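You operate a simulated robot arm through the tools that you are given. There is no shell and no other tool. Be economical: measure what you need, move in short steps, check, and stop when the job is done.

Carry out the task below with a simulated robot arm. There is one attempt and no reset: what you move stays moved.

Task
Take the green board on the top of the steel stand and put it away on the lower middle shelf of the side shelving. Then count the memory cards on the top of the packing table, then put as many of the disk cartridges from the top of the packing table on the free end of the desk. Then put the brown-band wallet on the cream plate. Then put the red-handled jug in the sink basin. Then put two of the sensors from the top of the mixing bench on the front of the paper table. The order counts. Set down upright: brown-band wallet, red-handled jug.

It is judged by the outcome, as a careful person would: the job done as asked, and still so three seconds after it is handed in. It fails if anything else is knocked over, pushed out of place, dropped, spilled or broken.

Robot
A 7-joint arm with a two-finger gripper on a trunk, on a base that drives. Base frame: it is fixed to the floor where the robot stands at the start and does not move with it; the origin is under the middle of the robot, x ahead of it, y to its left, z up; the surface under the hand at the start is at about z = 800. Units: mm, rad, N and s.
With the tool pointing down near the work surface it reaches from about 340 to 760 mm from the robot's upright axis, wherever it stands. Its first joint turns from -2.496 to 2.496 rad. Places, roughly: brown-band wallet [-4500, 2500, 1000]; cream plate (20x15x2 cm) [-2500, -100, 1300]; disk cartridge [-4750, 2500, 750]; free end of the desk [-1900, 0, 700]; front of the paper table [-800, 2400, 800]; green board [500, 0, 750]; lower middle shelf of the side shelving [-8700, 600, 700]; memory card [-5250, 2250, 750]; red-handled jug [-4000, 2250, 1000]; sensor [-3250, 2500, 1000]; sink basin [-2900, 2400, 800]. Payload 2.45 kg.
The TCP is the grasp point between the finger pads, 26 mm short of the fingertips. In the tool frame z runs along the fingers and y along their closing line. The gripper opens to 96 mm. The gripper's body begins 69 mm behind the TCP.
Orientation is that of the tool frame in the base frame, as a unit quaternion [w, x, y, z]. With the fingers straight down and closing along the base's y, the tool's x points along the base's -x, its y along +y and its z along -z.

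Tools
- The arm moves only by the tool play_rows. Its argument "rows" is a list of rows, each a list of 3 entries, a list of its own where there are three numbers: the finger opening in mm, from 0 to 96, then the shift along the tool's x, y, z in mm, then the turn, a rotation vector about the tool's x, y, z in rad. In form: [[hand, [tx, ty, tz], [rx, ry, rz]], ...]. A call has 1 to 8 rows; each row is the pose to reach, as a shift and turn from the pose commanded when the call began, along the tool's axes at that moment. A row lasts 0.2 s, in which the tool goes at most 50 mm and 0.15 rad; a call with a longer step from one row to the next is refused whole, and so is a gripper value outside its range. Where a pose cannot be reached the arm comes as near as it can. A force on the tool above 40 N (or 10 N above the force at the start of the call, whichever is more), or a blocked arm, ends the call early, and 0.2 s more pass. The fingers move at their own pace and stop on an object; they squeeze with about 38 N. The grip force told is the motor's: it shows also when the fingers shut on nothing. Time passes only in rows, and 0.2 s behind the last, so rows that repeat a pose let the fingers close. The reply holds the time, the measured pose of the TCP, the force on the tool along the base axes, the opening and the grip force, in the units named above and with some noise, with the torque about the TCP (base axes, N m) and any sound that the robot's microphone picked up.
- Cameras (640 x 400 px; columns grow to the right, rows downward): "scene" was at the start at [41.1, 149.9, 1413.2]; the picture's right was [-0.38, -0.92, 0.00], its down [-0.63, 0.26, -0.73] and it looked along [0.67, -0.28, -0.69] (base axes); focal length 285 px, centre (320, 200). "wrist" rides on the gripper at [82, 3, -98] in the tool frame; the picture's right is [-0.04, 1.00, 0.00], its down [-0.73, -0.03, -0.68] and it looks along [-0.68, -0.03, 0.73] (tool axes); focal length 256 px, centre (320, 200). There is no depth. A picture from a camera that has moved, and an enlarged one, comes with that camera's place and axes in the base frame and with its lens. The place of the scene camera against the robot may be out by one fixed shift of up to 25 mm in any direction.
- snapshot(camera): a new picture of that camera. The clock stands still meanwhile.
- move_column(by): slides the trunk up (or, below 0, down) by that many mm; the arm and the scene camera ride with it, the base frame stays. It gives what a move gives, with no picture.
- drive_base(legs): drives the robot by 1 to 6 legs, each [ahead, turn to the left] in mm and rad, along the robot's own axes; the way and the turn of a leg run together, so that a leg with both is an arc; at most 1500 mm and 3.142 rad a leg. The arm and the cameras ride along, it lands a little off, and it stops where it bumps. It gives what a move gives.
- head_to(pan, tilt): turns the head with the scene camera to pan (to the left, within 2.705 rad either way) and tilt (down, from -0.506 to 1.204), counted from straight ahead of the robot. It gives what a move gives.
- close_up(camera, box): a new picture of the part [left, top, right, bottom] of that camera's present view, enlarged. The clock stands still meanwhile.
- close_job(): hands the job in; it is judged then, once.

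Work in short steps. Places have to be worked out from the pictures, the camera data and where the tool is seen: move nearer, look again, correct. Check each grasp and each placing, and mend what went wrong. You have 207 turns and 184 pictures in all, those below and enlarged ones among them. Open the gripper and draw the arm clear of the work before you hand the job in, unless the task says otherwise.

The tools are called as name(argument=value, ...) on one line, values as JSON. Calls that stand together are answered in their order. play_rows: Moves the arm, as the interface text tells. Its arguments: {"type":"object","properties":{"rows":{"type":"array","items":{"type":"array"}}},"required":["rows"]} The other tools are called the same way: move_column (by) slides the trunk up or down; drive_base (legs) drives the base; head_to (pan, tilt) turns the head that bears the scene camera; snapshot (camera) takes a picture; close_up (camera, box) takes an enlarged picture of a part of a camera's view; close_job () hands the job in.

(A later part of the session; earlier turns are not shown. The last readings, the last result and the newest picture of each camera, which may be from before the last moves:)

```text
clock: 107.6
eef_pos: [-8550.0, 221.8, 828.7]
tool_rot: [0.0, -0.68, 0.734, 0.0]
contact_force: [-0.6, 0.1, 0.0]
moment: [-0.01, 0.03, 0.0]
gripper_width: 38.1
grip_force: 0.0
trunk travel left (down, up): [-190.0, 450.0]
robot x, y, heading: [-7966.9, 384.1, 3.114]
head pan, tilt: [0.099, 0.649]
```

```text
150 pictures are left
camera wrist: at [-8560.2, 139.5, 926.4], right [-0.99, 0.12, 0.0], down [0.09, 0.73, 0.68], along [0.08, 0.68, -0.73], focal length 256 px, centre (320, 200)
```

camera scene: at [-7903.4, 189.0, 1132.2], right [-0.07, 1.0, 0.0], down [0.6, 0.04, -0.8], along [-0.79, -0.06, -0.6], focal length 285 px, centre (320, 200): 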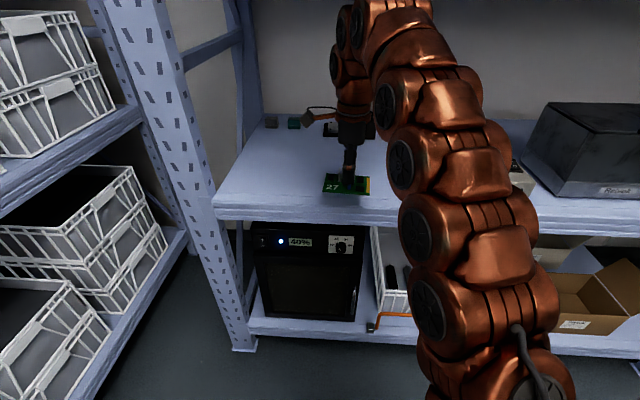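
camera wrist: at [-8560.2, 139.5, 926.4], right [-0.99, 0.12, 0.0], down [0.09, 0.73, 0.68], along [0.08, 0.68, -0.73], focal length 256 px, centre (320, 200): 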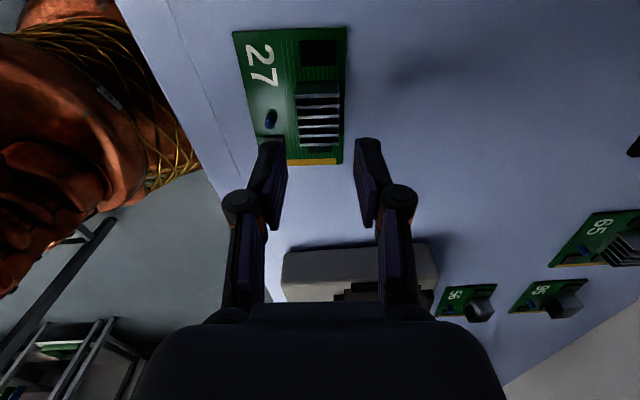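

Board placed. Back out straight, then retract the arm and raise the trunk.

drive_base(legs=[[-90, 0]])

play_rows(rows=[[60, [0, -40, -5], [0, 0, 0]], [60, [0, -80, -10], [0, 0, 0]], [60, [0, -120, -10], [0, 0, 0]], [60, [0, -160, -10], [0, 0, 0]], [60, [0, -200, -10], [0, 0, 0]], [60, [0, -240, -10], [0, 0, 0]], [60, [0, -250, -10], [0, 0, 0]]])

play_rows(rows=[[60, [-40, 0, 0], [0, 0, 0]], [60, [-80, 0, 0], [0, 0, 0]], [60, [-120, 0, 0], [0, 0, 0]], [60, [-160, 0, 0], [0, 0, 0]], [60, [-190, 0, 0], [0, 0, 0]]])

move_column(by=300)

snapshot(camera="scene")

```text
clock: 108.7
eef_pos: [-8461.3, 218.6, 829.0]
tool_rot: [0.001, -0.679, 0.734, 0.0]
contact_force: [0.0, 0.5, 0.8]
moment: [0.0, 0.01, 0.01]
gripper_width: 37.9
grip_force: 0.1
trunk travel left (down, up): [-190.0, 450.0]
robot x, y, heading: [-7878.2, 380.8, 3.112]
head pan, tilt: [0.099, 0.649]
```

```text
clock: 110.3
eef_pos: [-8211.8, 199.7, 836.6]
tool_rot: [0.002, -0.68, 0.734, 0.001]
contact_force: [0.2, -0.2, -0.7]
moment: [-0.01, -0.04, -0.02]
gripper_width: 60.1
grip_force: 0.0
trunk travel left (down, up): [-190.0, 450.0]
robot x, y, heading: [-7878.0, 382.7, 3.117]
head pan, tilt: [0.099, 0.649]
```

```text
clock: 111.5
eef_pos: [-8197.6, 390.6, 837.8]
tool_rot: [0.002, -0.68, 0.734, 0.0]
contact_force: [-0.6, 0.5, 0.3]
moment: [0.02, 0.02, 0.02]
gripper_width: 60.1
grip_force: 0.0
trunk travel left (down, up): [-190.0, 450.0]
robot x, y, heading: [-7876.4, 386.3, 3.11]
head pan, tilt: [0.099, 0.649]
```

```text
clock: 114.5
eef_pos: [-8197.2, 388.9, 1138.3]
tool_rot: [0.001, -0.679, 0.734, 0.0]
contact_force: [-0.6, 1.0, 0.3]
moment: [-0.01, -0.01, -0.03]
gripper_width: 59.9
grip_force: 0.1
trunk travel left (down, up): [-490.0, 150.0]
robot x, y, heading: [-7875.1, 380.7, 3.115]
head pan, tilt: [0.099, 0.649]
```

```text
149 pictures are left
camera scene: at [-7903.7, 188.9, 1437.1], right [-0.07, 1.0, 0.0], down [0.6, 0.04, -0.8], along [-0.79, -0.06, -0.6], focal length 285 px, centre (320, 200)
```

scene: 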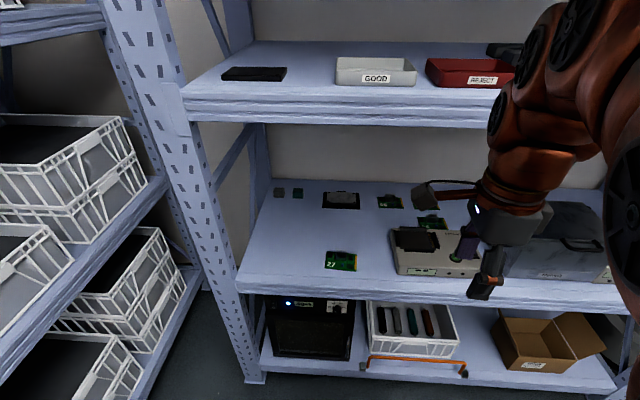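

Board sits well. Now turn to face -y, reverse to the aisle, and head along +x to the packing table.

drive_base(legs=[[0, 1.57], [-1230, 0], [0, 1.57], [1500, 0], [1200, 0]])

head_to(pan=1.3, tilt=0.5)

snapshot(camera="scene")

```text
clock: 140.8
eef_pos: [-4858.2, 1390.4, 1137.4]
tool_rot: [0.001, 0.742, 0.671, 0.0]
contact_force: [0.1, 0.6, -0.4]
moment: [0.04, -0.01, 0.02]
gripper_width: 60.1
grip_force: 0.1
trunk travel left (down, up): [-490.0, 150.0]
robot x, y, heading: [-5176.3, 1405.1, -0.052]
head pan, tilt: [0.099, 0.649]
```

```text
clock: 142.2
eef_pos: [-4856.7, 1390.2, 1137.9]
tool_rot: [-0.001, 0.742, 0.671, -0.001]
contact_force: [0.5, 0.6, 0.1]
moment: [0.02, -0.03, -0.02]
gripper_width: 60.1
grip_force: 0.0
trunk travel left (down, up): [-490.0, 150.0]
robot x, y, heading: [-5175.7, 1406.7, -0.052]
head pan, tilt: [1.3, 0.499]
```

```text
148 pictures are left
camera scene: at [-5174.2, 1674.3, 1450.5], right [0.95, -0.32, 0.0], down [-0.15, -0.45, -0.88], along [0.28, 0.83, -0.48], focal length 285 px, centre (320, 200)
```

scene: 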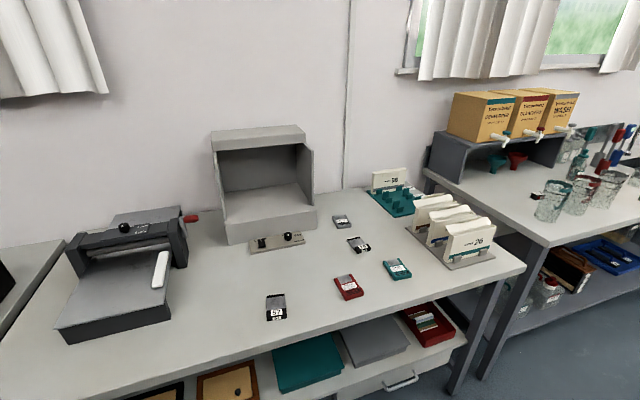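

Let me zoom on the small items on the packing table to tell cards from cartridges.

close_up(camera="scene", box=[240, 200, 430, 330])

close_up(camera="scene", box=[320, 160, 520, 290])

close_up(camera="scene", box=[200, 120, 360, 260])

```text
3.08 times, centred on (335, 265) of scene
camera zoom: at [-5174.2, 1674.3, 1450.5], right [0.95, -0.32, 0.0], down [-0.15, -0.45, -0.88], along [0.28, 0.83, -0.48], focal length 878 px, centre (274, 0)
```

zoom: 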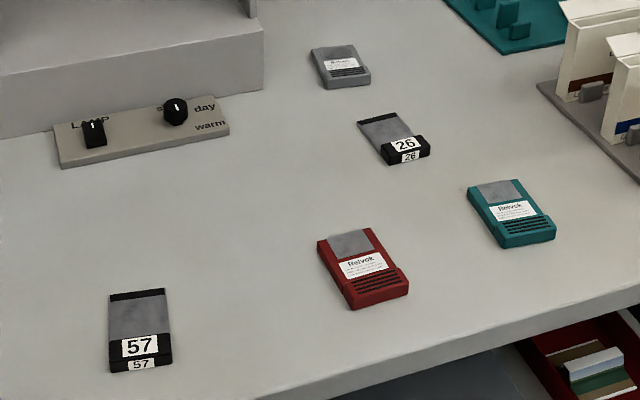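

```text
3.08 times, centred on (420, 225) of scene
camera zoom: at [-5174.2, 1674.3, 1450.5], right [0.95, -0.32, 0.0], down [-0.15, -0.45, -0.88], along [0.28, 0.83, -0.48], focal length 878 px, centre (12, 123)
```

zoom: 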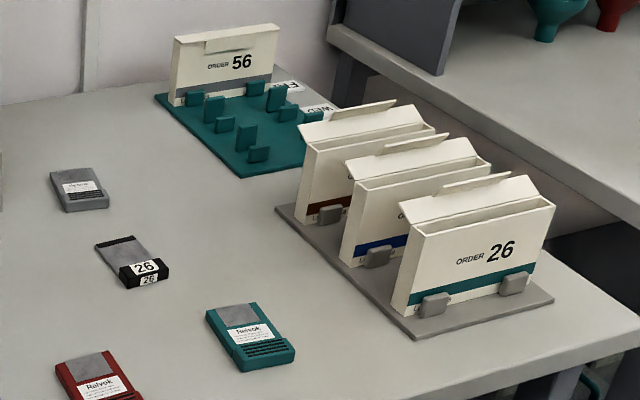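

```text
2.86 times, centred on (280, 190) of scene
camera zoom: at [-5174.2, 1674.3, 1450.5], right [0.95, -0.32, 0.0], down [-0.15, -0.45, -0.88], along [0.28, 0.83, -0.48], focal length 816 px, centre (434, 229)
```

zoom: 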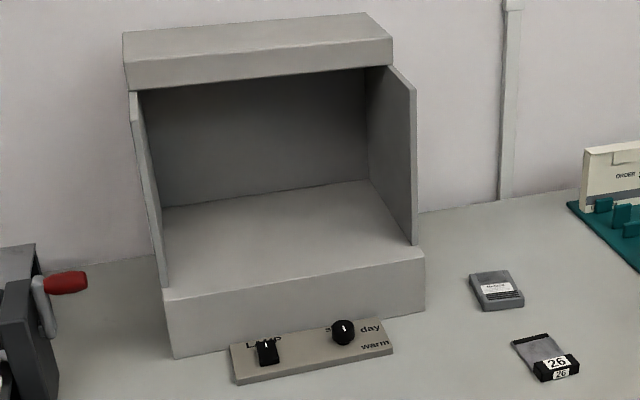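

I count two numbered memory cards (57, 26), and three "Relvok" disk cartridges (grey, red, teal). I'll drive up to face the table and check from another viewpoint for hidden cards.

drive_base(legs=[[0, 0.748], [490, 0], [0, 0.875]])

head_to(pan=0.3, tilt=0.6)

snapshot(camera="scene")

snapshot(camera="wrist")

```text
clock: 149.3
eef_pos: [-4787.7, 2043.2, 1138.0]
tool_rot: [0.001, 0.034, 0.999, 0.0]
contact_force: [-0.4, 0.0, 0.1]
moment: [0.01, -0.01, -0.02]
gripper_width: 60.1
grip_force: 0.1
trunk travel left (down, up): [-490.0, 150.0]
robot x, y, heading: [-4792.1, 1722.8, 1.553]
head pan, tilt: [1.3, 0.499]
```

```text
clock: 150.6
eef_pos: [-4787.6, 2042.6, 1138.6]
tool_rot: [0.001, 0.035, 0.999, -0.001]
contact_force: [0.8, 0.1, 0.1]
moment: [-0.02, -0.01, -0.02]
gripper_width: 60.1
grip_force: 0.1
trunk travel left (down, up): [-490.0, 150.0]
robot x, y, heading: [-4793.4, 1720.7, 1.547]
head pan, tilt: [0.3, 0.6]
```

```text
144 pictures are left
camera scene: at [-4985.7, 1758.4, 1441.5], right [0.96, 0.28, 0.0], down [0.16, -0.54, -0.83], along [-0.23, 0.79, -0.56], focal length 285 px, centre (320, 200)
```

scene: 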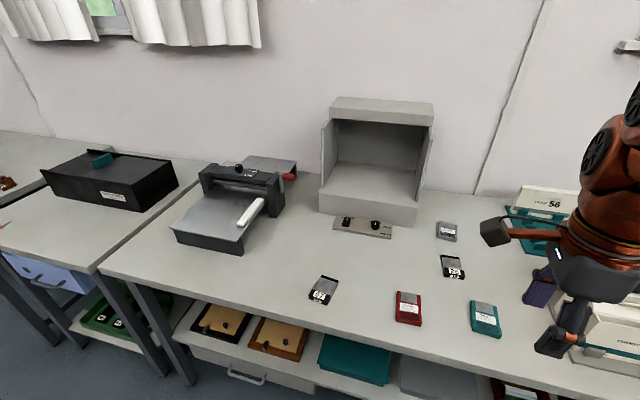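

```text
143 pictures are left
camera wrist: at [-4868.5, 2051.5, 1235.3], right [0.11, 0.99, 0.0], down [0.73, -0.08, 0.68], along [0.68, -0.07, -0.73], focal length 256 px, centre (320, 200)
```

wrist: 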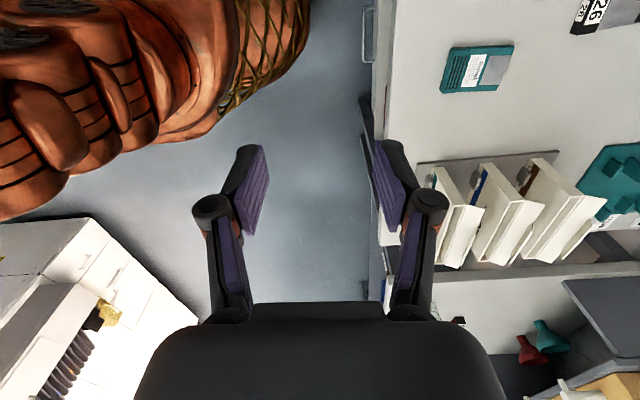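

Still exactly two memory cards visible: so two cartridges go to the desk. I'll take the teal one first, moving above it.

play_rows(rows=[[96, [-8, 35, 15], [0, 0, 0]], [96, [-16, 70, 30], [0, 0, 0]], [96, [-24, 105, 45], [0, 0, 0]], [96, [-32, 140, 60], [0, 0, 0]], [96, [-40, 175, 75], [0, 0, 0]], [96, [-48, 210, 90], [0, 0, 0]], [96, [-59, 248, 110], [0, 0, 0]], [96, [-59, 248, 130], [0, 0, 0]]])

snapshot(camera="wrist")

```text
clock: 152.4
eef_pos: [-4710.3, 2286.0, 1006.6]
tool_rot: [0.002, 0.035, 0.999, 0.0]
contact_force: [0.1, -0.4, 0.1]
moment: [0.03, 0.01, -0.03]
gripper_width: 95.9
grip_force: 0.0
trunk travel left (down, up): [-490.0, 150.0]
robot x, y, heading: [-4790.9, 1723.0, 1.55]
head pan, tilt: [0.3, 0.6]
```

```text
142 pictures are left
camera wrist: at [-4791.2, 2294.4, 1103.8], right [0.11, 0.99, 0.0], down [0.73, -0.08, 0.68], along [0.68, -0.07, -0.73], focal length 256 px, centre (320, 200)
```

wrist: 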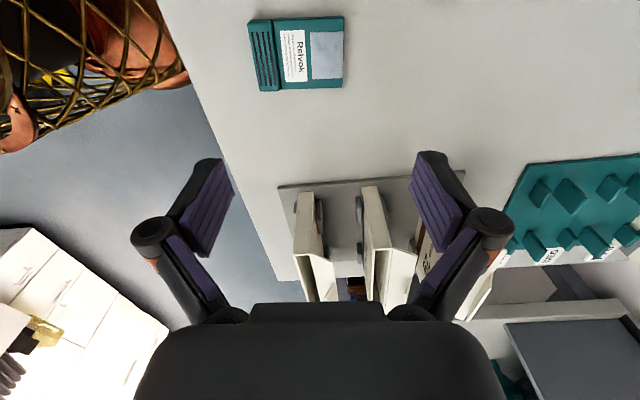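

Two wrist views put the teal cartridge at (-4727, 2269), top z≈830, 61×82 mm. I'll centre, rotate the fingers to close along x, and lower.

play_rows(rows=[[96, [4, -4, 5], [0, 0, -0.145]], [96, [8, -9, 10], [0, 0, -0.29]], [96, [12, -13, 15], [0, 0, -0.435]], [96, [16, -18, 20], [0, 0, -0.58]], [96, [16, -18, 30], [0, 0, -0.725]], [96, [16, -18, 40], [0, 0, -0.87]], [96, [16, -18, 50], [0, 0, -1.015]], [96, [16, -18, 60], [0, 0, -1.16]]])

play_rows(rows=[[96, [0, 0, 5], [0, 0, -0.14]], [96, [0, 0, 15], [0, 0, -0.28]], [96, [0, 0, 25], [0, 0, -0.42]], [96, [0, 0, 30], [0, 0, -0.42]]])

snapshot(camera="wrist")

```text
clock: 154.2
eef_pos: [-4726.9, 2269.1, 947.1]
tool_rot: [0.001, -0.52, 0.854, 0.0]
contact_force: [0.8, 0.0, -0.3]
moment: [-0.01, -0.01, 0.0]
gripper_width: 95.8
grip_force: 0.0
trunk travel left (down, up): [-490.0, 150.0]
robot x, y, heading: [-4794.2, 1723.6, 1.547]
head pan, tilt: [0.3, 0.6]
```

```text
clock: 155.2
eef_pos: [-4727.4, 2269.4, 917.3]
tool_rot: [0.001, -0.687, 0.727, -0.001]
contact_force: [1.4, 0.1, -0.7]
moment: [-0.01, 0.01, 0.0]
gripper_width: 96.1
grip_force: 0.1
trunk travel left (down, up): [-490.0, 150.0]
robot x, y, heading: [-4793.2, 1722.3, 1.547]
head pan, tilt: [0.3, 0.6]
```

```text
141 pictures are left
camera wrist: at [-4735.9, 2187.0, 1014.7], right [-1.0, 0.1, 0.0], down [0.07, 0.73, 0.68], along [0.07, 0.68, -0.73], focal length 256 px, centre (320, 200)
```

wrist: 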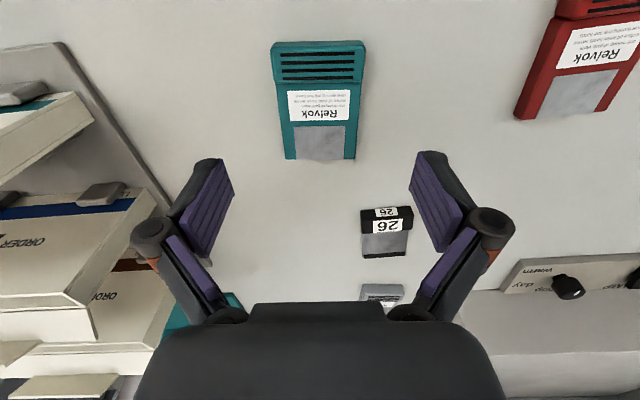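

Aligned. Descend around it, inching near the bottom.

play_rows(rows=[[96, [7, 0, 25], [0, 0, 0]], [96, [7, 0, 45], [0, 0, 0]], [96, [7, 0, 58], [0, 0, 0]], [96, [7, 0, 64], [0, 0, 0]], [96, [7, 0, 68], [0, 0, 0]], [96, [7, 0, 72], [0, 0, 0]], [96, [7, 0, 72], [0, 0, 0]]])

snapshot(camera="wrist")

```text
clock: 156.8
eef_pos: [-4727.5, 2261.9, 845.6]
tool_rot: [0.0, -0.685, 0.728, 0.0]
contact_force: [0.5, -0.2, -0.1]
moment: [0.0, 0.0, -0.03]
gripper_width: 96.1
grip_force: 0.0
trunk travel left (down, up): [-490.0, 150.0]
robot x, y, heading: [-4792.4, 1721.7, 1.545]
head pan, tilt: [0.3, 0.6]
```

```text
140 pictures are left
camera wrist: at [-4736.4, 2181.2, 943.2], right [-0.99, 0.1, 0.0], down [0.07, 0.73, 0.68], along [0.07, 0.68, -0.73], focal length 256 px, centre (320, 200)
```

wrist: 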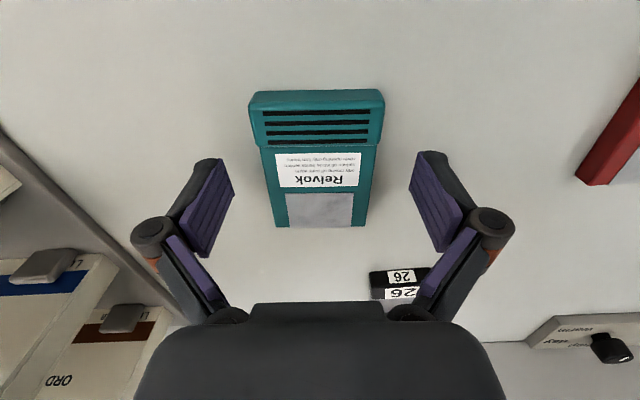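

Cartridge centred between the pads. A few more mm down, then close and check.

play_rows(rows=[[96, [0, 0, 2], [0, 0, 0]], [96, [0, 0, 4], [0, 0, 0]], [80, [0, 0, 4], [0, 0, 0]], [60, [0, 0, 4], [0, 0, 0]], [40, [0, 0, 4], [0, 0, 0]], [30, [0, 0, 4], [0, 0, 0]], [30, [0, 0, 4], [0, 0, 0]], [30, [0, 0, 4], [0, 0, 0]]])

play_rows(rows=[[30, [0, 0, -20], [0, 0, 0]], [30, [0, 0, -60], [0, 0, 0]], [30, [0, 0, -105], [0, 0, 0]], [30, [0, 0, -150], [0, 0, 0]], [30, [0, 0, -190], [0, 0, 0]], [30, [0, 0, -190], [0, 0, 0]]])

snapshot(camera="wrist")

```text
clock: 158.6
eef_pos: [-4728.9, 2262.2, 843.6]
tool_rot: [0.001, -0.685, 0.728, 0.0]
contact_force: [-5.0, 2.6, 17.4]
moment: [-0.11, 0.5, -0.13]
gripper_width: 59.5
grip_force: 37.8
trunk travel left (down, up): [-490.0, 150.0]
robot x, y, heading: [-4792.4, 1722.9, 1.546]
head pan, tilt: [0.3, 0.6]
```

```text
clock: 160.0
eef_pos: [-4729.3, 2262.2, 1031.6]
tool_rot: [0.001, -0.686, 0.727, -0.001]
contact_force: [0.3, 0.3, -1.5]
moment: [0.02, -0.03, 0.02]
gripper_width: 59.3
grip_force: 37.5
trunk travel left (down, up): [-490.0, 150.0]
robot x, y, heading: [-4790.1, 1721.1, 1.548]
head pan, tilt: [0.3, 0.6]
```

```text
139 pictures are left
camera wrist: at [-4737.0, 2181.5, 1128.5], right [-0.99, 0.1, 0.0], down [0.07, 0.73, 0.68], along [0.07, 0.68, -0.73], focal length 256 px, centre (320, 200)
```

wrist: 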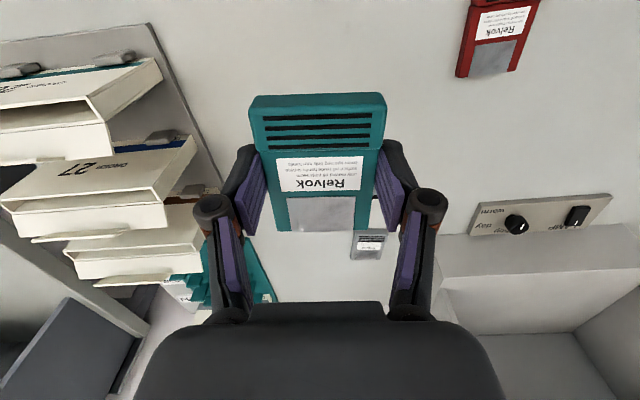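

Teal cartridge held (59 mm). Table top is ≈817. Retract, back off and drive toward the desk near x≈-1900.

play_rows(rows=[[30, [40, 0, -20], [0, 0, 0]], [30, [80, 0, -40], [0, 0, 0]], [30, [120, 0, -60], [0, 0, 0]], [30, [160, 0, -80], [0, 0, 0]], [30, [180, 0, -80], [0, 0, 0]]])

drive_base(legs=[[-130, 0], [0, -1.57], [1500, 0], [1300, 0]])

head_to(pan=-1.3, tilt=0.5)

snapshot(camera="scene")

```text
clock: 161.2
eef_pos: [-4741.3, 2082.3, 1112.2]
tool_rot: [0.001, -0.686, 0.728, 0.0]
contact_force: [-0.3, 0.3, -0.8]
moment: [-0.05, 0.01, 0.03]
gripper_width: 59.3
grip_force: 37.8
trunk travel left (down, up): [-490.0, 150.0]
robot x, y, heading: [-4790.9, 1720.6, 1.547]
head pan, tilt: [0.3, 0.6]
```

```text
clock: 179.5
eef_pos: [-1621.8, 1483.1, 1111.9]
tool_rot: [-0.001, 0.032, 0.999, -0.001]
contact_force: [0.1, 0.6, -1.2]
moment: [0.01, -0.01, -0.01]
gripper_width: 59.2
grip_force: 38.8
trunk travel left (down, up): [-490.0, 150.0]
robot x, y, heading: [-1981.1, 1537.8, -0.033]
head pan, tilt: [0.3, 0.6]
```

```text
clock: 181.2
eef_pos: [-1621.4, 1484.4, 1111.4]
tool_rot: [0.0, 0.032, 0.999, -0.001]
contact_force: [0.4, 0.9, -0.8]
moment: [0.02, -0.01, 0.01]
gripper_width: 59.1
grip_force: 38.3
trunk travel left (down, up): [-490.0, 150.0]
robot x, y, heading: [-1982.4, 1538.3, -0.027]
head pan, tilt: [-1.3, 0.499]
```

```text
138 pictures are left
camera scene: at [-1989.2, 1630.0, 1450.5], right [-0.97, -0.24, 0.0], down [-0.12, 0.46, -0.88], along [0.21, -0.85, -0.48], focal length 285 px, centre (320, 200)
```

scene: 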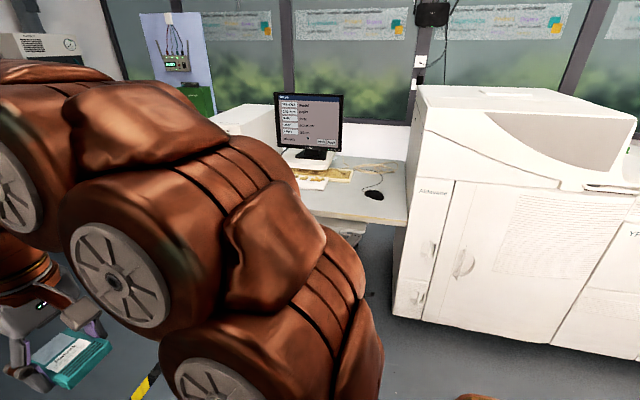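

I'll turn to face the desk and look straight at it.

drive_base(legs=[[0, -1.54], [150, 0]])

head_to(pan=0.25, tilt=0.5)

snapshot(camera="scene")

```text
clock: 186.3
eef_pos: [-2026.6, 1025.5, 1112.3]
tool_rot: [-0.001, 0.721, 0.693, 0.0]
contact_force: [-0.1, -0.7, -1.5]
moment: [0.01, -0.03, 0.05]
gripper_width: 59.0
grip_force: 37.9
trunk travel left (down, up): [-490.0, 150.0]
robot x, y, heading: [-1979.5, 1385.9, -1.578]
head pan, tilt: [-1.3, 0.499]
```

```text
clock: 187.9
eef_pos: [-2026.2, 1025.7, 1112.2]
tool_rot: [-0.001, 0.722, 0.692, -0.001]
contact_force: [0.4, 0.0, -0.7]
moment: [-0.04, 0.0, 0.03]
gripper_width: 59.1
grip_force: 38.6
trunk travel left (down, up): [-490.0, 150.0]
robot x, y, heading: [-1979.8, 1383.4, -1.573]
head pan, tilt: [0.25, 0.499]
```

```text
137 pictures are left
camera scene: at [-1762.4, 1345.3, 1450.5], right [-0.97, -0.24, 0.0], down [-0.12, 0.46, -0.88], along [0.21, -0.85, -0.48], focal length 285 px, centre (320, 200)
```

scene: 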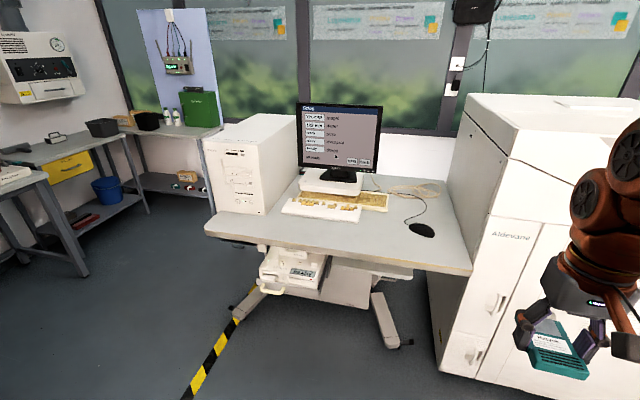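

Zoom on the right end of the desk to find the free area.

close_up(camera="scene", box=[270, 160, 480, 290])

```text
3.05 times, centred on (375, 225) of scene
camera zoom: at [-1762.4, 1345.3, 1450.5], right [-0.97, -0.24, 0.0], down [-0.12, 0.46, -0.88], along [0.21, -0.85, -0.48], focal length 870 px, centre (152, 124)
```

zoom: 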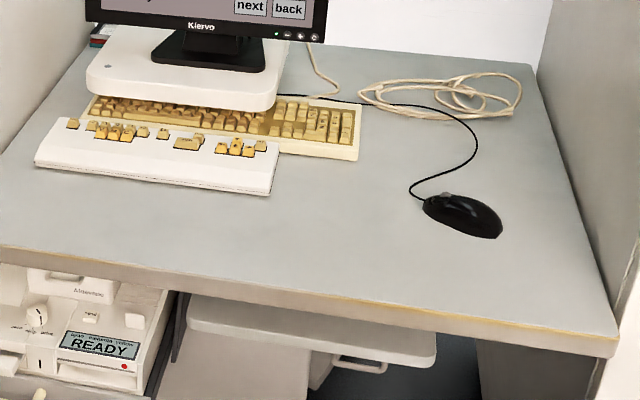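

The free end is the right side (x≈-1810…-2120), with the mouse at about (-1952, 225). I'll pull up to y≈850 and set the first cartridge in front-left of the mouse.

drive_base(legs=[[530, 0]])

snapshot(camera="wrist")

snapshot(camera="scene")

```text
clock: 191.0
eef_pos: [-2030.6, 495.7, 1112.2]
tool_rot: [-0.001, 0.722, 0.692, -0.001]
contact_force: [0.0, -0.2, -1.0]
moment: [0.0, 0.01, 0.0]
gripper_width: 59.0
grip_force: 38.2
trunk travel left (down, up): [-490.0, 150.0]
robot x, y, heading: [-1981.4, 855.4, -1.58]
head pan, tilt: [0.25, 0.499]
```

```text
135 pictures are left
camera wrist: at [-2022.4, 577.7, 1209.6], right [1.0, -0.08, 0.0], down [-0.06, -0.73, 0.68], along [-0.06, -0.68, -0.73], focal length 256 px, centre (320, 200)
```

wrist: 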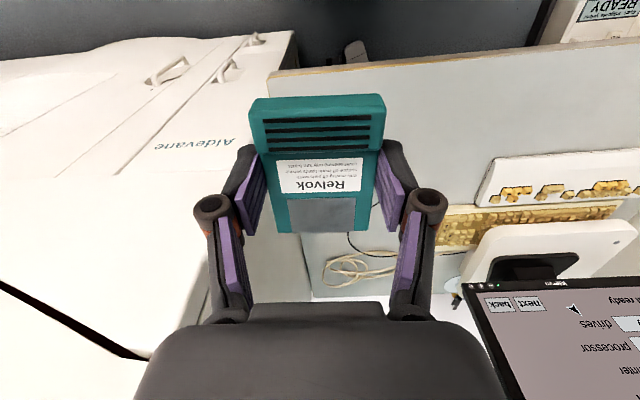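

```text
134 pictures are left
camera scene: at [-1764.7, 815.6, 1450.5], right [-0.97, -0.24, 0.0], down [-0.12, 0.46, -0.88], along [0.21, -0.85, -0.48], focal length 285 px, centre (320, 200)
```

scene: 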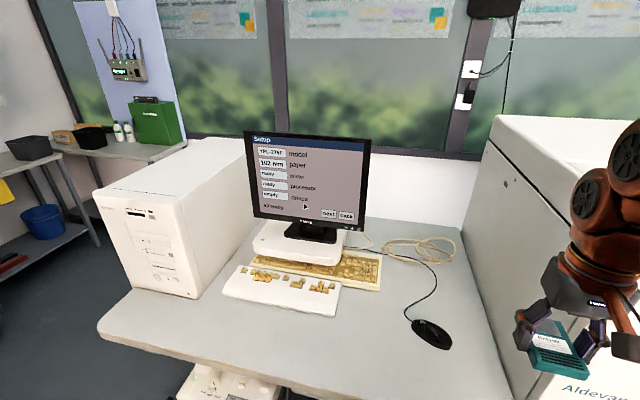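

Move over (-1880, 340) while lowering, then look.

play_rows(rows=[[30, [-22, 23, 20], [0, 0, 0]], [30, [-44, 46, 40], [0, 0, 0]], [30, [-66, 69, 60], [0, 0, 0]], [30, [-88, 92, 80], [0, 0, 0]], [30, [-110, 115, 100], [0, 0, 0]], [30, [-130, 137, 125], [0, 0, 0]], [30, [-149, 156, 160], [0, 0, 0]], [30, [-149, 156, 200], [0, 0, 0]]])

snapshot(camera="wrist")

snapshot(camera="scene")

```text
clock: 192.8
eef_pos: [-1881.7, 342.4, 913.9]
tool_rot: [-0.003, 0.722, 0.691, 0.0]
contact_force: [-0.8, 0.8, 0.0]
moment: [-0.02, -0.01, 0.02]
gripper_width: 59.1
grip_force: 38.3
trunk travel left (down, up): [-490.0, 150.0]
robot x, y, heading: [-1986.6, 856.2, -1.58]
head pan, tilt: [0.25, 0.499]
```

```text
133 pictures are left
camera wrist: at [-1874.2, 422.6, 1011.1], right [1.0, -0.08, 0.0], down [-0.06, -0.73, 0.68], along [-0.06, -0.68, -0.73], focal length 256 px, centre (320, 200)
```

wrist: 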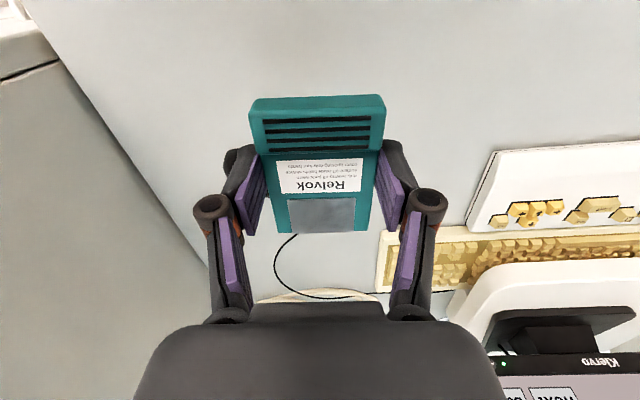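

```text
132 pictures are left
camera scene: at [-1764.6, 815.8, 1450.5], right [-0.97, -0.24, 0.0], down [-0.12, 0.46, -0.88], along [0.21, -0.85, -0.48], focal length 285 px, centre (320, 200)
```

scene: 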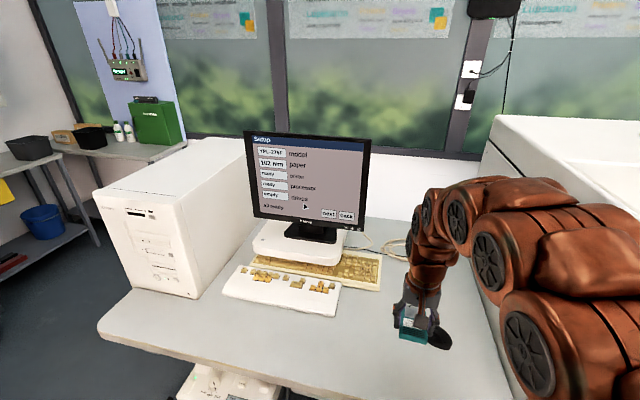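

The mouse lies just behind; I'll bias slightly nearer/left (y≈355, x≈-1868) and lower.

play_rows(rows=[[30, [14, 13, 20], [0, 0, 0]], [30, [14, 13, 50], [0, 0, 0]], [30, [14, 13, 80], [0, 0, 0]], [30, [14, 13, 105], [0, 0, 0]], [30, [14, 13, 120], [0, 0, 0]], [30, [14, 13, 130], [0, 0, 0]], [30, [14, 13, 130], [0, 0, 0]]])

snapshot(camera="wrist")

close_up(camera="scene", box=[340, 270, 500, 370])

```text
clock: 194.4
eef_pos: [-1867.6, 354.5, 781.5]
tool_rot: [-0.001, 0.722, 0.692, -0.001]
contact_force: [0.7, -0.1, -1.2]
moment: [0.01, 0.01, -0.01]
gripper_width: 59.3
grip_force: 37.9
trunk travel left (down, up): [-490.0, 150.0]
robot x, y, heading: [-1984.8, 856.7, -1.578]
head pan, tilt: [0.25, 0.499]
```

```text
131 pictures are left
camera wrist: at [-1860.3, 436.0, 879.0], right [1.0, -0.08, 0.0], down [-0.06, -0.73, 0.68], along [-0.06, -0.68, -0.73], focal length 256 px, centre (320, 200)
```

wrist: 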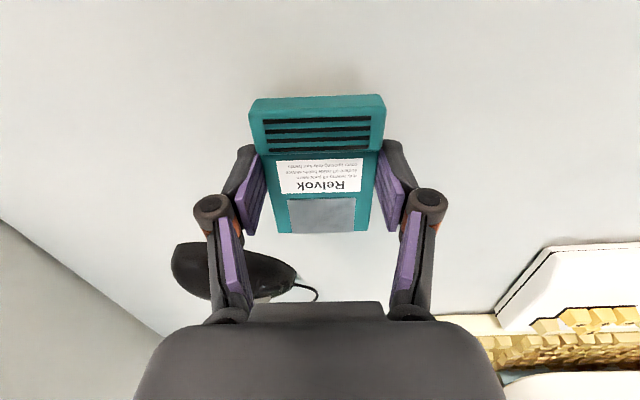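

```text
4.00 times, centred on (420, 320) of scene
camera zoom: at [-1764.6, 815.5, 1450.5], right [-0.97, -0.24, 0.0], down [-0.12, 0.46, -0.88], along [0.21, -0.85, -0.48], focal length 1142 px, centre (-80, -280)
```

zoom: 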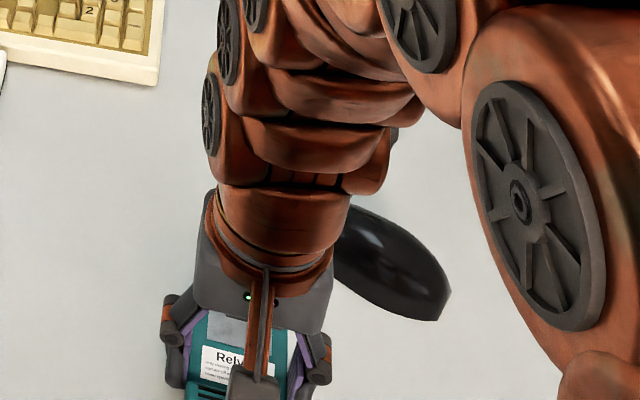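

Clear of the mouse. Lower until contact.

play_rows(rows=[[30, [0, 0, 8], [0, 0, 0]], [30, [0, 0, 13], [0, 0, 0]], [30, [0, 0, 18], [0, 0, 0]], [30, [0, 0, 22], [0, 0, 0]], [30, [0, 0, 26], [0, 0, 0]], [30, [0, 0, 30], [0, 0, 0]]])

close_up(camera="wrist", box=[200, 70, 440, 240])

```text
clock: 195.5
eef_pos: [-1867.9, 355.2, 763.0]
tool_rot: [0.001, 0.723, 0.691, -0.002]
contact_force: [-3.9, 9.7, 28.0]
moment: [0.65, -0.34, 0.14]
gripper_width: 59.2
grip_force: 37.9
trunk travel left (down, up): [-490.0, 150.0]
robot x, y, heading: [-1985.4, 854.9, -1.576]
head pan, tilt: [0.25, 0.499]
stopped in row 5: the force on the tool passed its limit at 50 N (the readings are from after the stop); the commanded pose is now the measured one
```

```text
2.35 times, centred on (320, 155) of wrist
camera zoom: at [-1860.7, 436.5, 859.8], right [1.0, -0.08, 0.0], down [-0.06, -0.73, 0.68], along [-0.06, -0.68, -0.73], focal length 602 px, centre (320, 306)
```

zoom: 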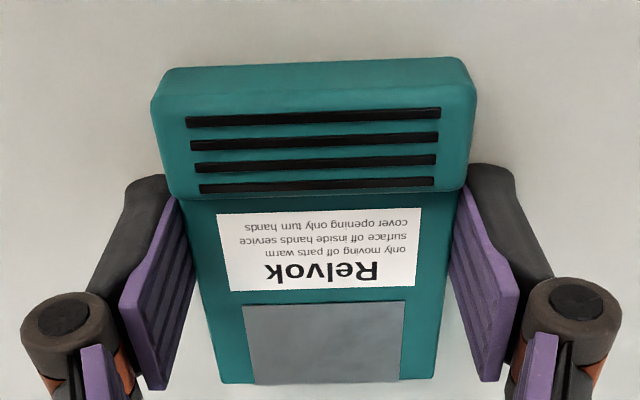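

Contact on the desk (z≈736). Raise 1 mm, release, and lift away.

play_rows(rows=[[59, [0, 0, -1], [0, 0, 0]], [68, [0, 0, -1], [0, 0, 0]], [78, [0, 0, -1], [0, 0, 0]], [84, [0, 0, -1], [0, 0, 0]], [84, [0, 0, -1], [0, 0, 0]]])

play_rows(rows=[[84, [0, 0, -30], [0, 0, 0]], [84, [0, 0, -75], [0, 0, 0]], [84, [20, 0, -120], [0, 0, 0]], [84, [50, 0, -155], [0, 0, 0]], [84, [80, -20, -190], [0, 0, 0]], [84, [110, -50, -215], [0, 0, 0]], [84, [130, -80, -250], [0, 0, 0]], [84, [150, -110, -280], [0, 0, 0]]])

snapshot(camera="scene")

```text
clock: 196.7
eef_pos: [-1867.3, 354.7, 760.8]
tool_rot: [0.0, 0.722, 0.692, -0.001]
contact_force: [0.0, 0.5, 0.5]
moment: [-0.01, -0.03, -0.03]
gripper_width: 84.0
grip_force: 0.0
trunk travel left (down, up): [-490.0, 150.0]
robot x, y, heading: [-1986.4, 856.4, -1.576]
head pan, tilt: [0.25, 0.499]
```

```text
refused: row 5 steps farther than a row can; nothing moved
```

```text
128 pictures are left
camera scene: at [-1764.6, 815.6, 1450.5], right [-0.97, -0.24, 0.0], down [-0.12, 0.46, -0.88], along [0.21, -0.85, -0.48], focal length 285 px, centre (320, 200)
```

scene: 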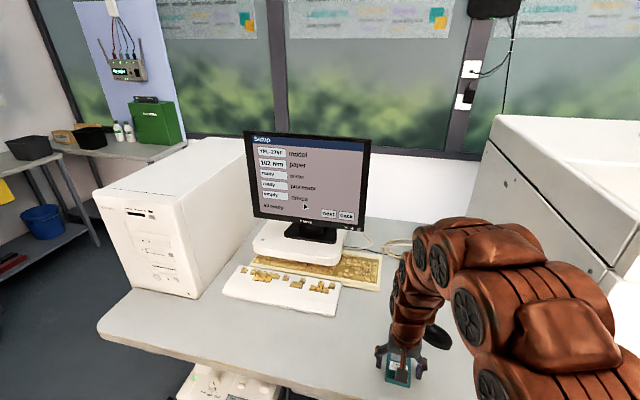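

Released. Lift and retract in legal steps.

play_rows(rows=[[84, [0, 0, -40], [0, 0, 0]], [84, [0, 0, -85], [0, 0, 0]], [84, [10, 0, -130], [0, 0, 0]], [84, [30, -10, -170], [0, 0, 0]], [84, [55, -25, -205], [0, 0, 0]], [84, [80, -45, -240], [0, 0, 0]], [84, [105, -65, -275], [0, 0, 0]], [84, [125, -90, -310], [0, 0, 0]]])

snapshot(camera="scene")

```text
clock: 198.5
eef_pos: [-1953.4, 483.2, 1073.0]
tool_rot: [0.0, 0.723, 0.691, -0.001]
contact_force: [-0.3, -1.5, 0.1]
moment: [0.05, 0.05, -0.01]
gripper_width: 84.1
grip_force: 0.0
trunk travel left (down, up): [-490.0, 150.0]
robot x, y, heading: [-1983.4, 858.8, -1.574]
head pan, tilt: [0.25, 0.499]
```

```text
127 pictures are left
camera scene: at [-1764.4, 815.4, 1450.5], right [-0.97, -0.24, 0.0], down [-0.12, 0.46, -0.88], along [0.21, -0.85, -0.48], focal length 285 px, centre (320, 200)
```

scene: 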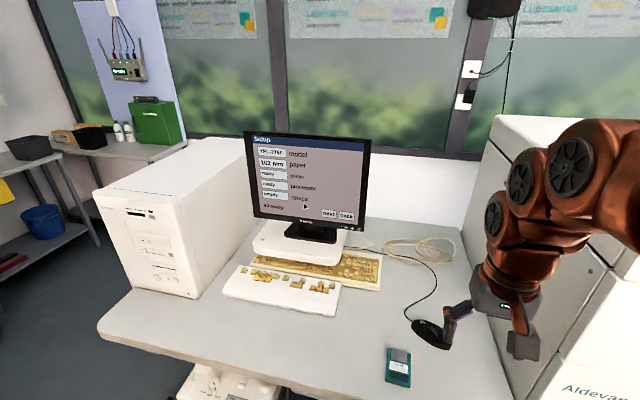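

Teal placed cleanly. Now back to the packing table for the red cartridge.

drive_base(legs=[[-680, 0], [0, -1.6], [1500, 0], [1380, 0], [0, -1.54], [90, 0]])

head_to(pan=0.3, tilt=0.6)

snapshot(camera="scene")

snapshot(camera="wrist")

```text
clock: 224.2
eef_pos: [-4903.3, 2073.7, 1072.6]
tool_rot: [0.003, -0.694, 0.72, 0.001]
contact_force: [0.1, 0.1, 0.4]
moment: [-0.05, -0.02, 0.04]
gripper_width: 83.9
grip_force: 0.0
trunk travel left (down, up): [-490.0, 150.0]
robot x, y, heading: [-4873.6, 1700.2, 1.57]
head pan, tilt: [0.25, 0.499]
```

```text
clock: 224.9
eef_pos: [-4902.7, 2073.9, 1073.4]
tool_rot: [0.002, -0.694, 0.72, 0.0]
contact_force: [0.3, 0.4, 0.6]
moment: [0.01, 0.04, 0.0]
gripper_width: 84.0
grip_force: 0.2
trunk travel left (down, up): [-490.0, 150.0]
robot x, y, heading: [-4869.8, 1696.0, 1.569]
head pan, tilt: [0.3, 0.6]
```

```text
126 pictures are left
camera scene: at [-5064.3, 1731.0, 1441.5], right [0.96, 0.3, 0.0], down [0.17, -0.54, -0.83], along [-0.24, 0.79, -0.56], focal length 285 px, centre (320, 200)
```

scene: 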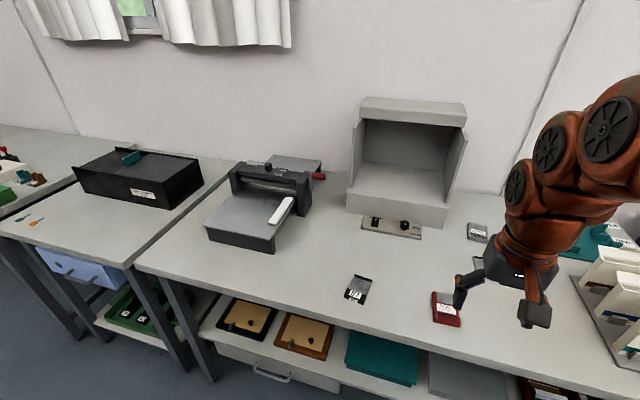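

```text
125 pictures are left
camera wrist: at [-4909.9, 1990.8, 1169.5], right [-1.0, 0.08, 0.0], down [0.06, 0.73, 0.68], along [0.05, 0.68, -0.73], focal length 256 px, centre (320, 200)
```

wrist: 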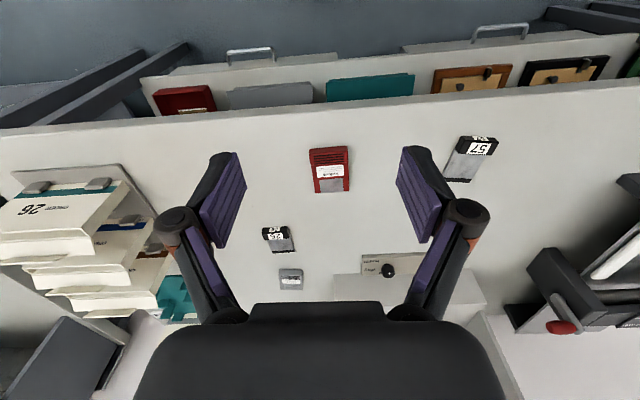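

Red cartridge is near (-4909, 2243), nearly axis-aligned. Move above and look closer.

play_rows(rows=[[96, [-30, 2, 10], [0, 0, -0.03]], [96, [-60, 4, 25], [0, 0, -0.06]], [96, [-90, 6, 40], [0, 0, -0.06]], [96, [-120, 8, 60], [0, 0, -0.06]], [96, [-150, 10, 85], [0, 0, -0.06]], [96, [-170, 12, 115], [0, 0, -0.06]], [96, [-170, 12, 150], [0, 0, -0.06]], [96, [-170, 12, 150], [0, 0, -0.06]]])

snapshot(camera="wrist")

```text
clock: 226.7
eef_pos: [-4911.3, 2244.8, 922.5]
tool_rot: [-0.002, 0.715, -0.699, 0.0]
contact_force: [0.5, 0.0, 0.1]
moment: [0.02, 0.0, -0.02]
gripper_width: 96.2
grip_force: 0.0
trunk travel left (down, up): [-490.0, 150.0]
robot x, y, heading: [-4869.9, 1699.1, 1.568]
head pan, tilt: [0.3, 0.6]
```

```text
124 pictures are left
camera wrist: at [-4912.3, 2162.1, 1020.8], right [-1.0, 0.02, 0.0], down [0.01, 0.73, 0.68], along [0.01, 0.68, -0.73], focal length 256 px, centre (320, 200)
```

wrist: 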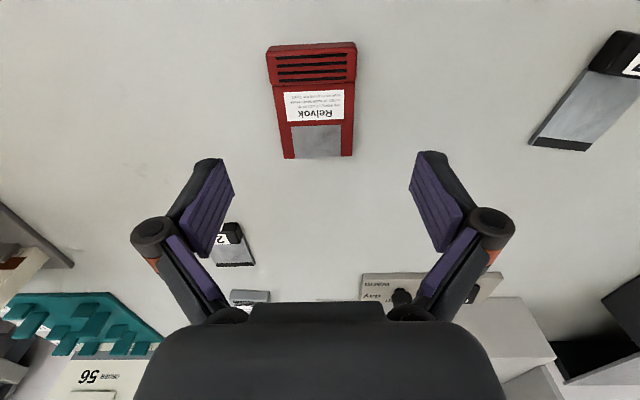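

Well aligned; small trim and descend to grasp height (~845).

play_rows(rows=[[96, [6, -5, 25], [0, 0, 0]], [96, [6, -5, 50], [0, 0, 0]], [96, [6, -5, 68], [0, 0, 0]], [96, [6, -5, 74], [0, 0, 0]], [96, [6, -5, 77], [0, 0, 0]], [96, [6, -5, 77], [0, 0, 0]]])

snapshot(camera="wrist")

play_rows(rows=[[80, [0, 0, 1], [0, 0, 0]], [60, [0, 0, 1], [0, 0, 0]], [40, [0, 0, 1], [0, 0, 0]], [30, [0, 0, 1], [0, 0, 0]], [30, [0, 0, 1], [0, 0, 0]], [30, [0, 0, 1], [0, 0, 0]]])

play_rows(rows=[[30, [0, 0, -20], [0, 0, 0]], [30, [0, 0, -60], [0, 0, 0]], [30, [0, 0, -105], [0, 0, 0]], [30, [0, 0, -150], [0, 0, 0]], [30, [0, 0, -190], [0, 0, 0]], [30, [40, 0, -210], [0, 0, 0]], [30, [80, 0, -230], [0, 0, 0]], [30, [120, 0, -250], [0, 0, 0]]])

snapshot(camera="wrist")

```text
clock: 228.1
eef_pos: [-4902.3, 2238.8, 846.4]
tool_rot: [-0.002, 0.715, -0.699, 0.0]
contact_force: [0.0, 0.0, -0.5]
moment: [0.0, -0.01, -0.02]
gripper_width: 96.0
grip_force: 0.1
trunk travel left (down, up): [-490.0, 150.0]
robot x, y, heading: [-4868.8, 1697.2, 1.573]
head pan, tilt: [0.3, 0.6]
```

```text
123 pictures are left
camera wrist: at [-4904.9, 2155.2, 943.3], right [-1.0, 0.02, 0.0], down [0.01, 0.73, 0.68], along [0.01, 0.68, -0.73], focal length 256 px, centre (320, 200)
```

wrist: 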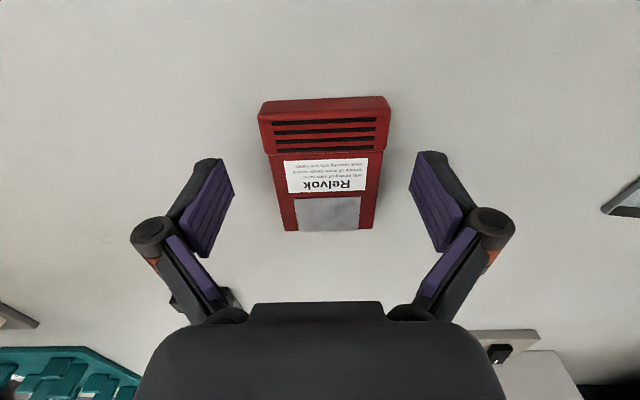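

```text
clock: 229.5
eef_pos: [-4904.0, 2237.4, 845.1]
tool_rot: [-0.001, 0.715, -0.699, -0.001]
contact_force: [1.0, 1.1, 2.8]
moment: [-0.09, 0.12, -0.01]
gripper_width: 59.2
grip_force: 38.0
trunk travel left (down, up): [-490.0, 150.0]
robot x, y, heading: [-4870.8, 1696.8, 1.571]
head pan, tilt: [0.3, 0.6]
```

```text
clock: 231.3
eef_pos: [-4902.1, 2118.1, 1092.0]
tool_rot: [-0.001, 0.715, -0.699, 0.001]
contact_force: [-0.3, 0.5, -0.8]
moment: [-0.07, -0.02, -0.01]
gripper_width: 59.4
grip_force: 38.0
trunk travel left (down, up): [-490.0, 150.0]
robot x, y, heading: [-4871.5, 1700.5, 1.57]
head pan, tilt: [0.3, 0.6]
```

```text
122 pictures are left
camera wrist: at [-4903.8, 2036.9, 1189.5], right [-1.0, 0.02, 0.0], down [0.01, 0.73, 0.68], along [0.01, 0.68, -0.73], focal length 256 px, centre (320, 200)
```

wrist: 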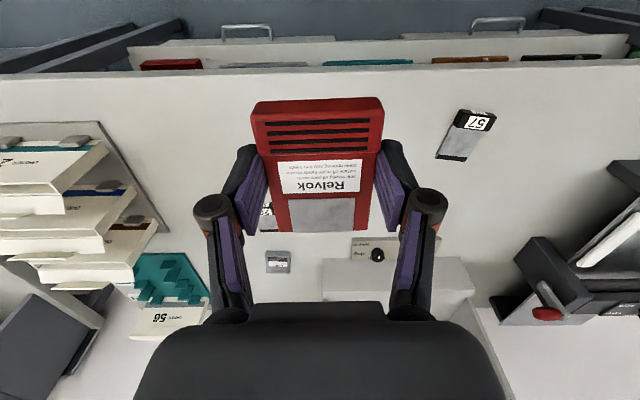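

Red cartridge held. Drive back to the same spot at the desk.

drive_base(legs=[[-120, 0], [0, -1.6], [1500, 0], [1390, 0], [0, -1.545], [600, 0]])

head_to(pan=0.25, tilt=0.6)

snapshot(camera="scene")

snapshot(camera="wrist")

```text
clock: 256.8
eef_pos: [-1947.4, 466.4, 1092.7]
tool_rot: [0.001, 0.698, 0.716, -0.002]
contact_force: [0.0, 0.0, -1.6]
moment: [0.03, -0.01, -0.03]
gripper_width: 59.1
grip_force: 38.5
trunk travel left (down, up): [-490.0, 150.0]
robot x, y, heading: [-1975.1, 887.0, -1.571]
head pan, tilt: [0.3, 0.6]
```

```text
clock: 257.4
eef_pos: [-1947.5, 467.1, 1092.6]
tool_rot: [0.0, 0.698, 0.716, -0.001]
contact_force: [-0.1, -0.9, -0.4]
moment: [-0.03, -0.03, -0.01]
gripper_width: 58.8
grip_force: 37.9
trunk travel left (down, up): [-490.0, 150.0]
robot x, y, heading: [-1981.7, 883.5, -1.568]
head pan, tilt: [0.25, 0.6]
```

```text
121 pictures are left
camera scene: at [-1761.6, 848.8, 1441.4], right [-0.97, -0.25, 0.0], down [-0.14, 0.55, -0.83], along [0.21, -0.8, -0.56], focal length 285 px, centre (320, 200)
```

scene: 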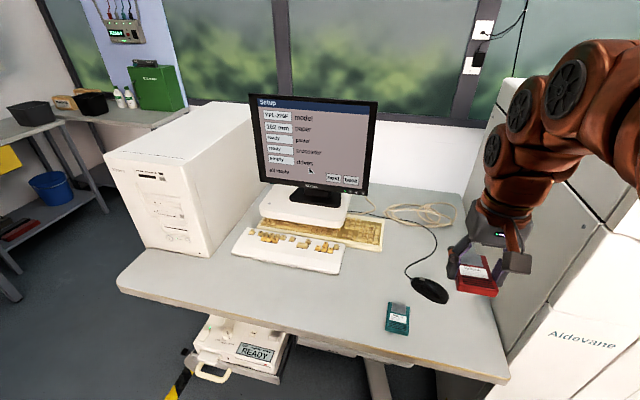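

```text
120 pictures are left
camera wrist: at [-1946.5, 548.3, 1189.8], right [1.0, -0.02, 0.0], down [-0.01, -0.73, 0.68], along [-0.01, -0.68, -0.73], focal length 256 px, centre (320, 200)
```

wrist: 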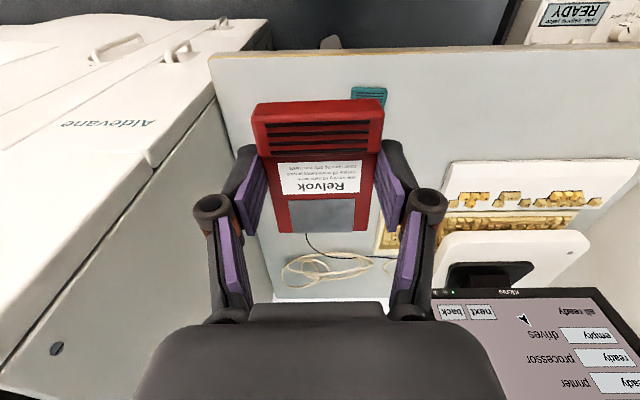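

Mouse tip is at about (-2000, 258). I'll set the red one at (-1985, 375), in front of the mouse and right of teal.

play_rows(rows=[[30, [-20, -9, 30], [0, 0, 0]], [30, [-40, -18, 60], [0, 0, 0]], [30, [-60, -27, 90], [0, 0, 0]], [30, [-80, -35, 120], [0, 0, 0]], [30, [-91, -39, 160], [0, 0, 0]], [30, [-91, -39, 205], [0, 0, 0]], [30, [-91, -39, 250], [0, 0, 0]], [30, [-91, -39, 270], [0, 0, 0]]])

snapshot(camera="wrist")

close_up(camera="scene", box=[360, 240, 520, 370])

```text
clock: 259.2
eef_pos: [-1982.5, 374.5, 823.4]
tool_rot: [0.002, 0.698, 0.716, -0.002]
contact_force: [0.7, 1.0, -0.7]
moment: [-0.01, 0.04, 0.02]
gripper_width: 59.0
grip_force: 37.7
trunk travel left (down, up): [-490.0, 150.0]
robot x, y, heading: [-1979.9, 888.5, -1.57]
head pan, tilt: [0.25, 0.6]
```

```text
119 pictures are left
camera wrist: at [-1981.8, 455.6, 919.8], right [1.0, -0.02, 0.0], down [-0.01, -0.73, 0.68], along [-0.01, -0.68, -0.73], focal length 256 px, centre (320, 200)
```

wrist: 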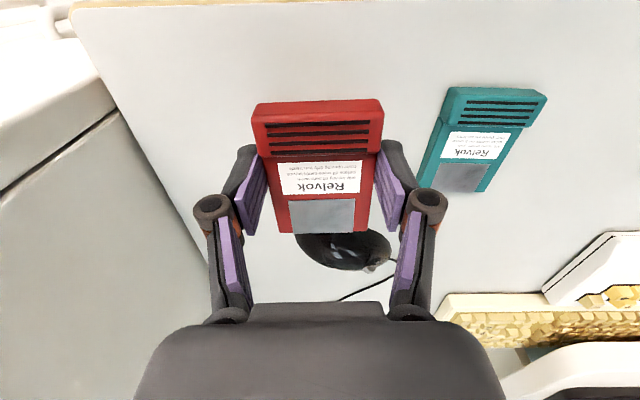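

```text
3.08 times, centred on (440, 305) of scene
camera zoom: at [-1761.6, 848.9, 1441.5], right [-0.97, -0.25, 0.0], down [-0.14, 0.55, -0.83], along [0.21, -0.8, -0.56], focal length 878 px, centre (-49, -123)
```

zoom: 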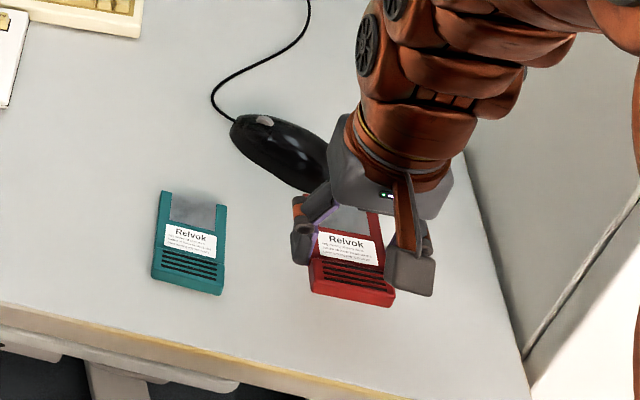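

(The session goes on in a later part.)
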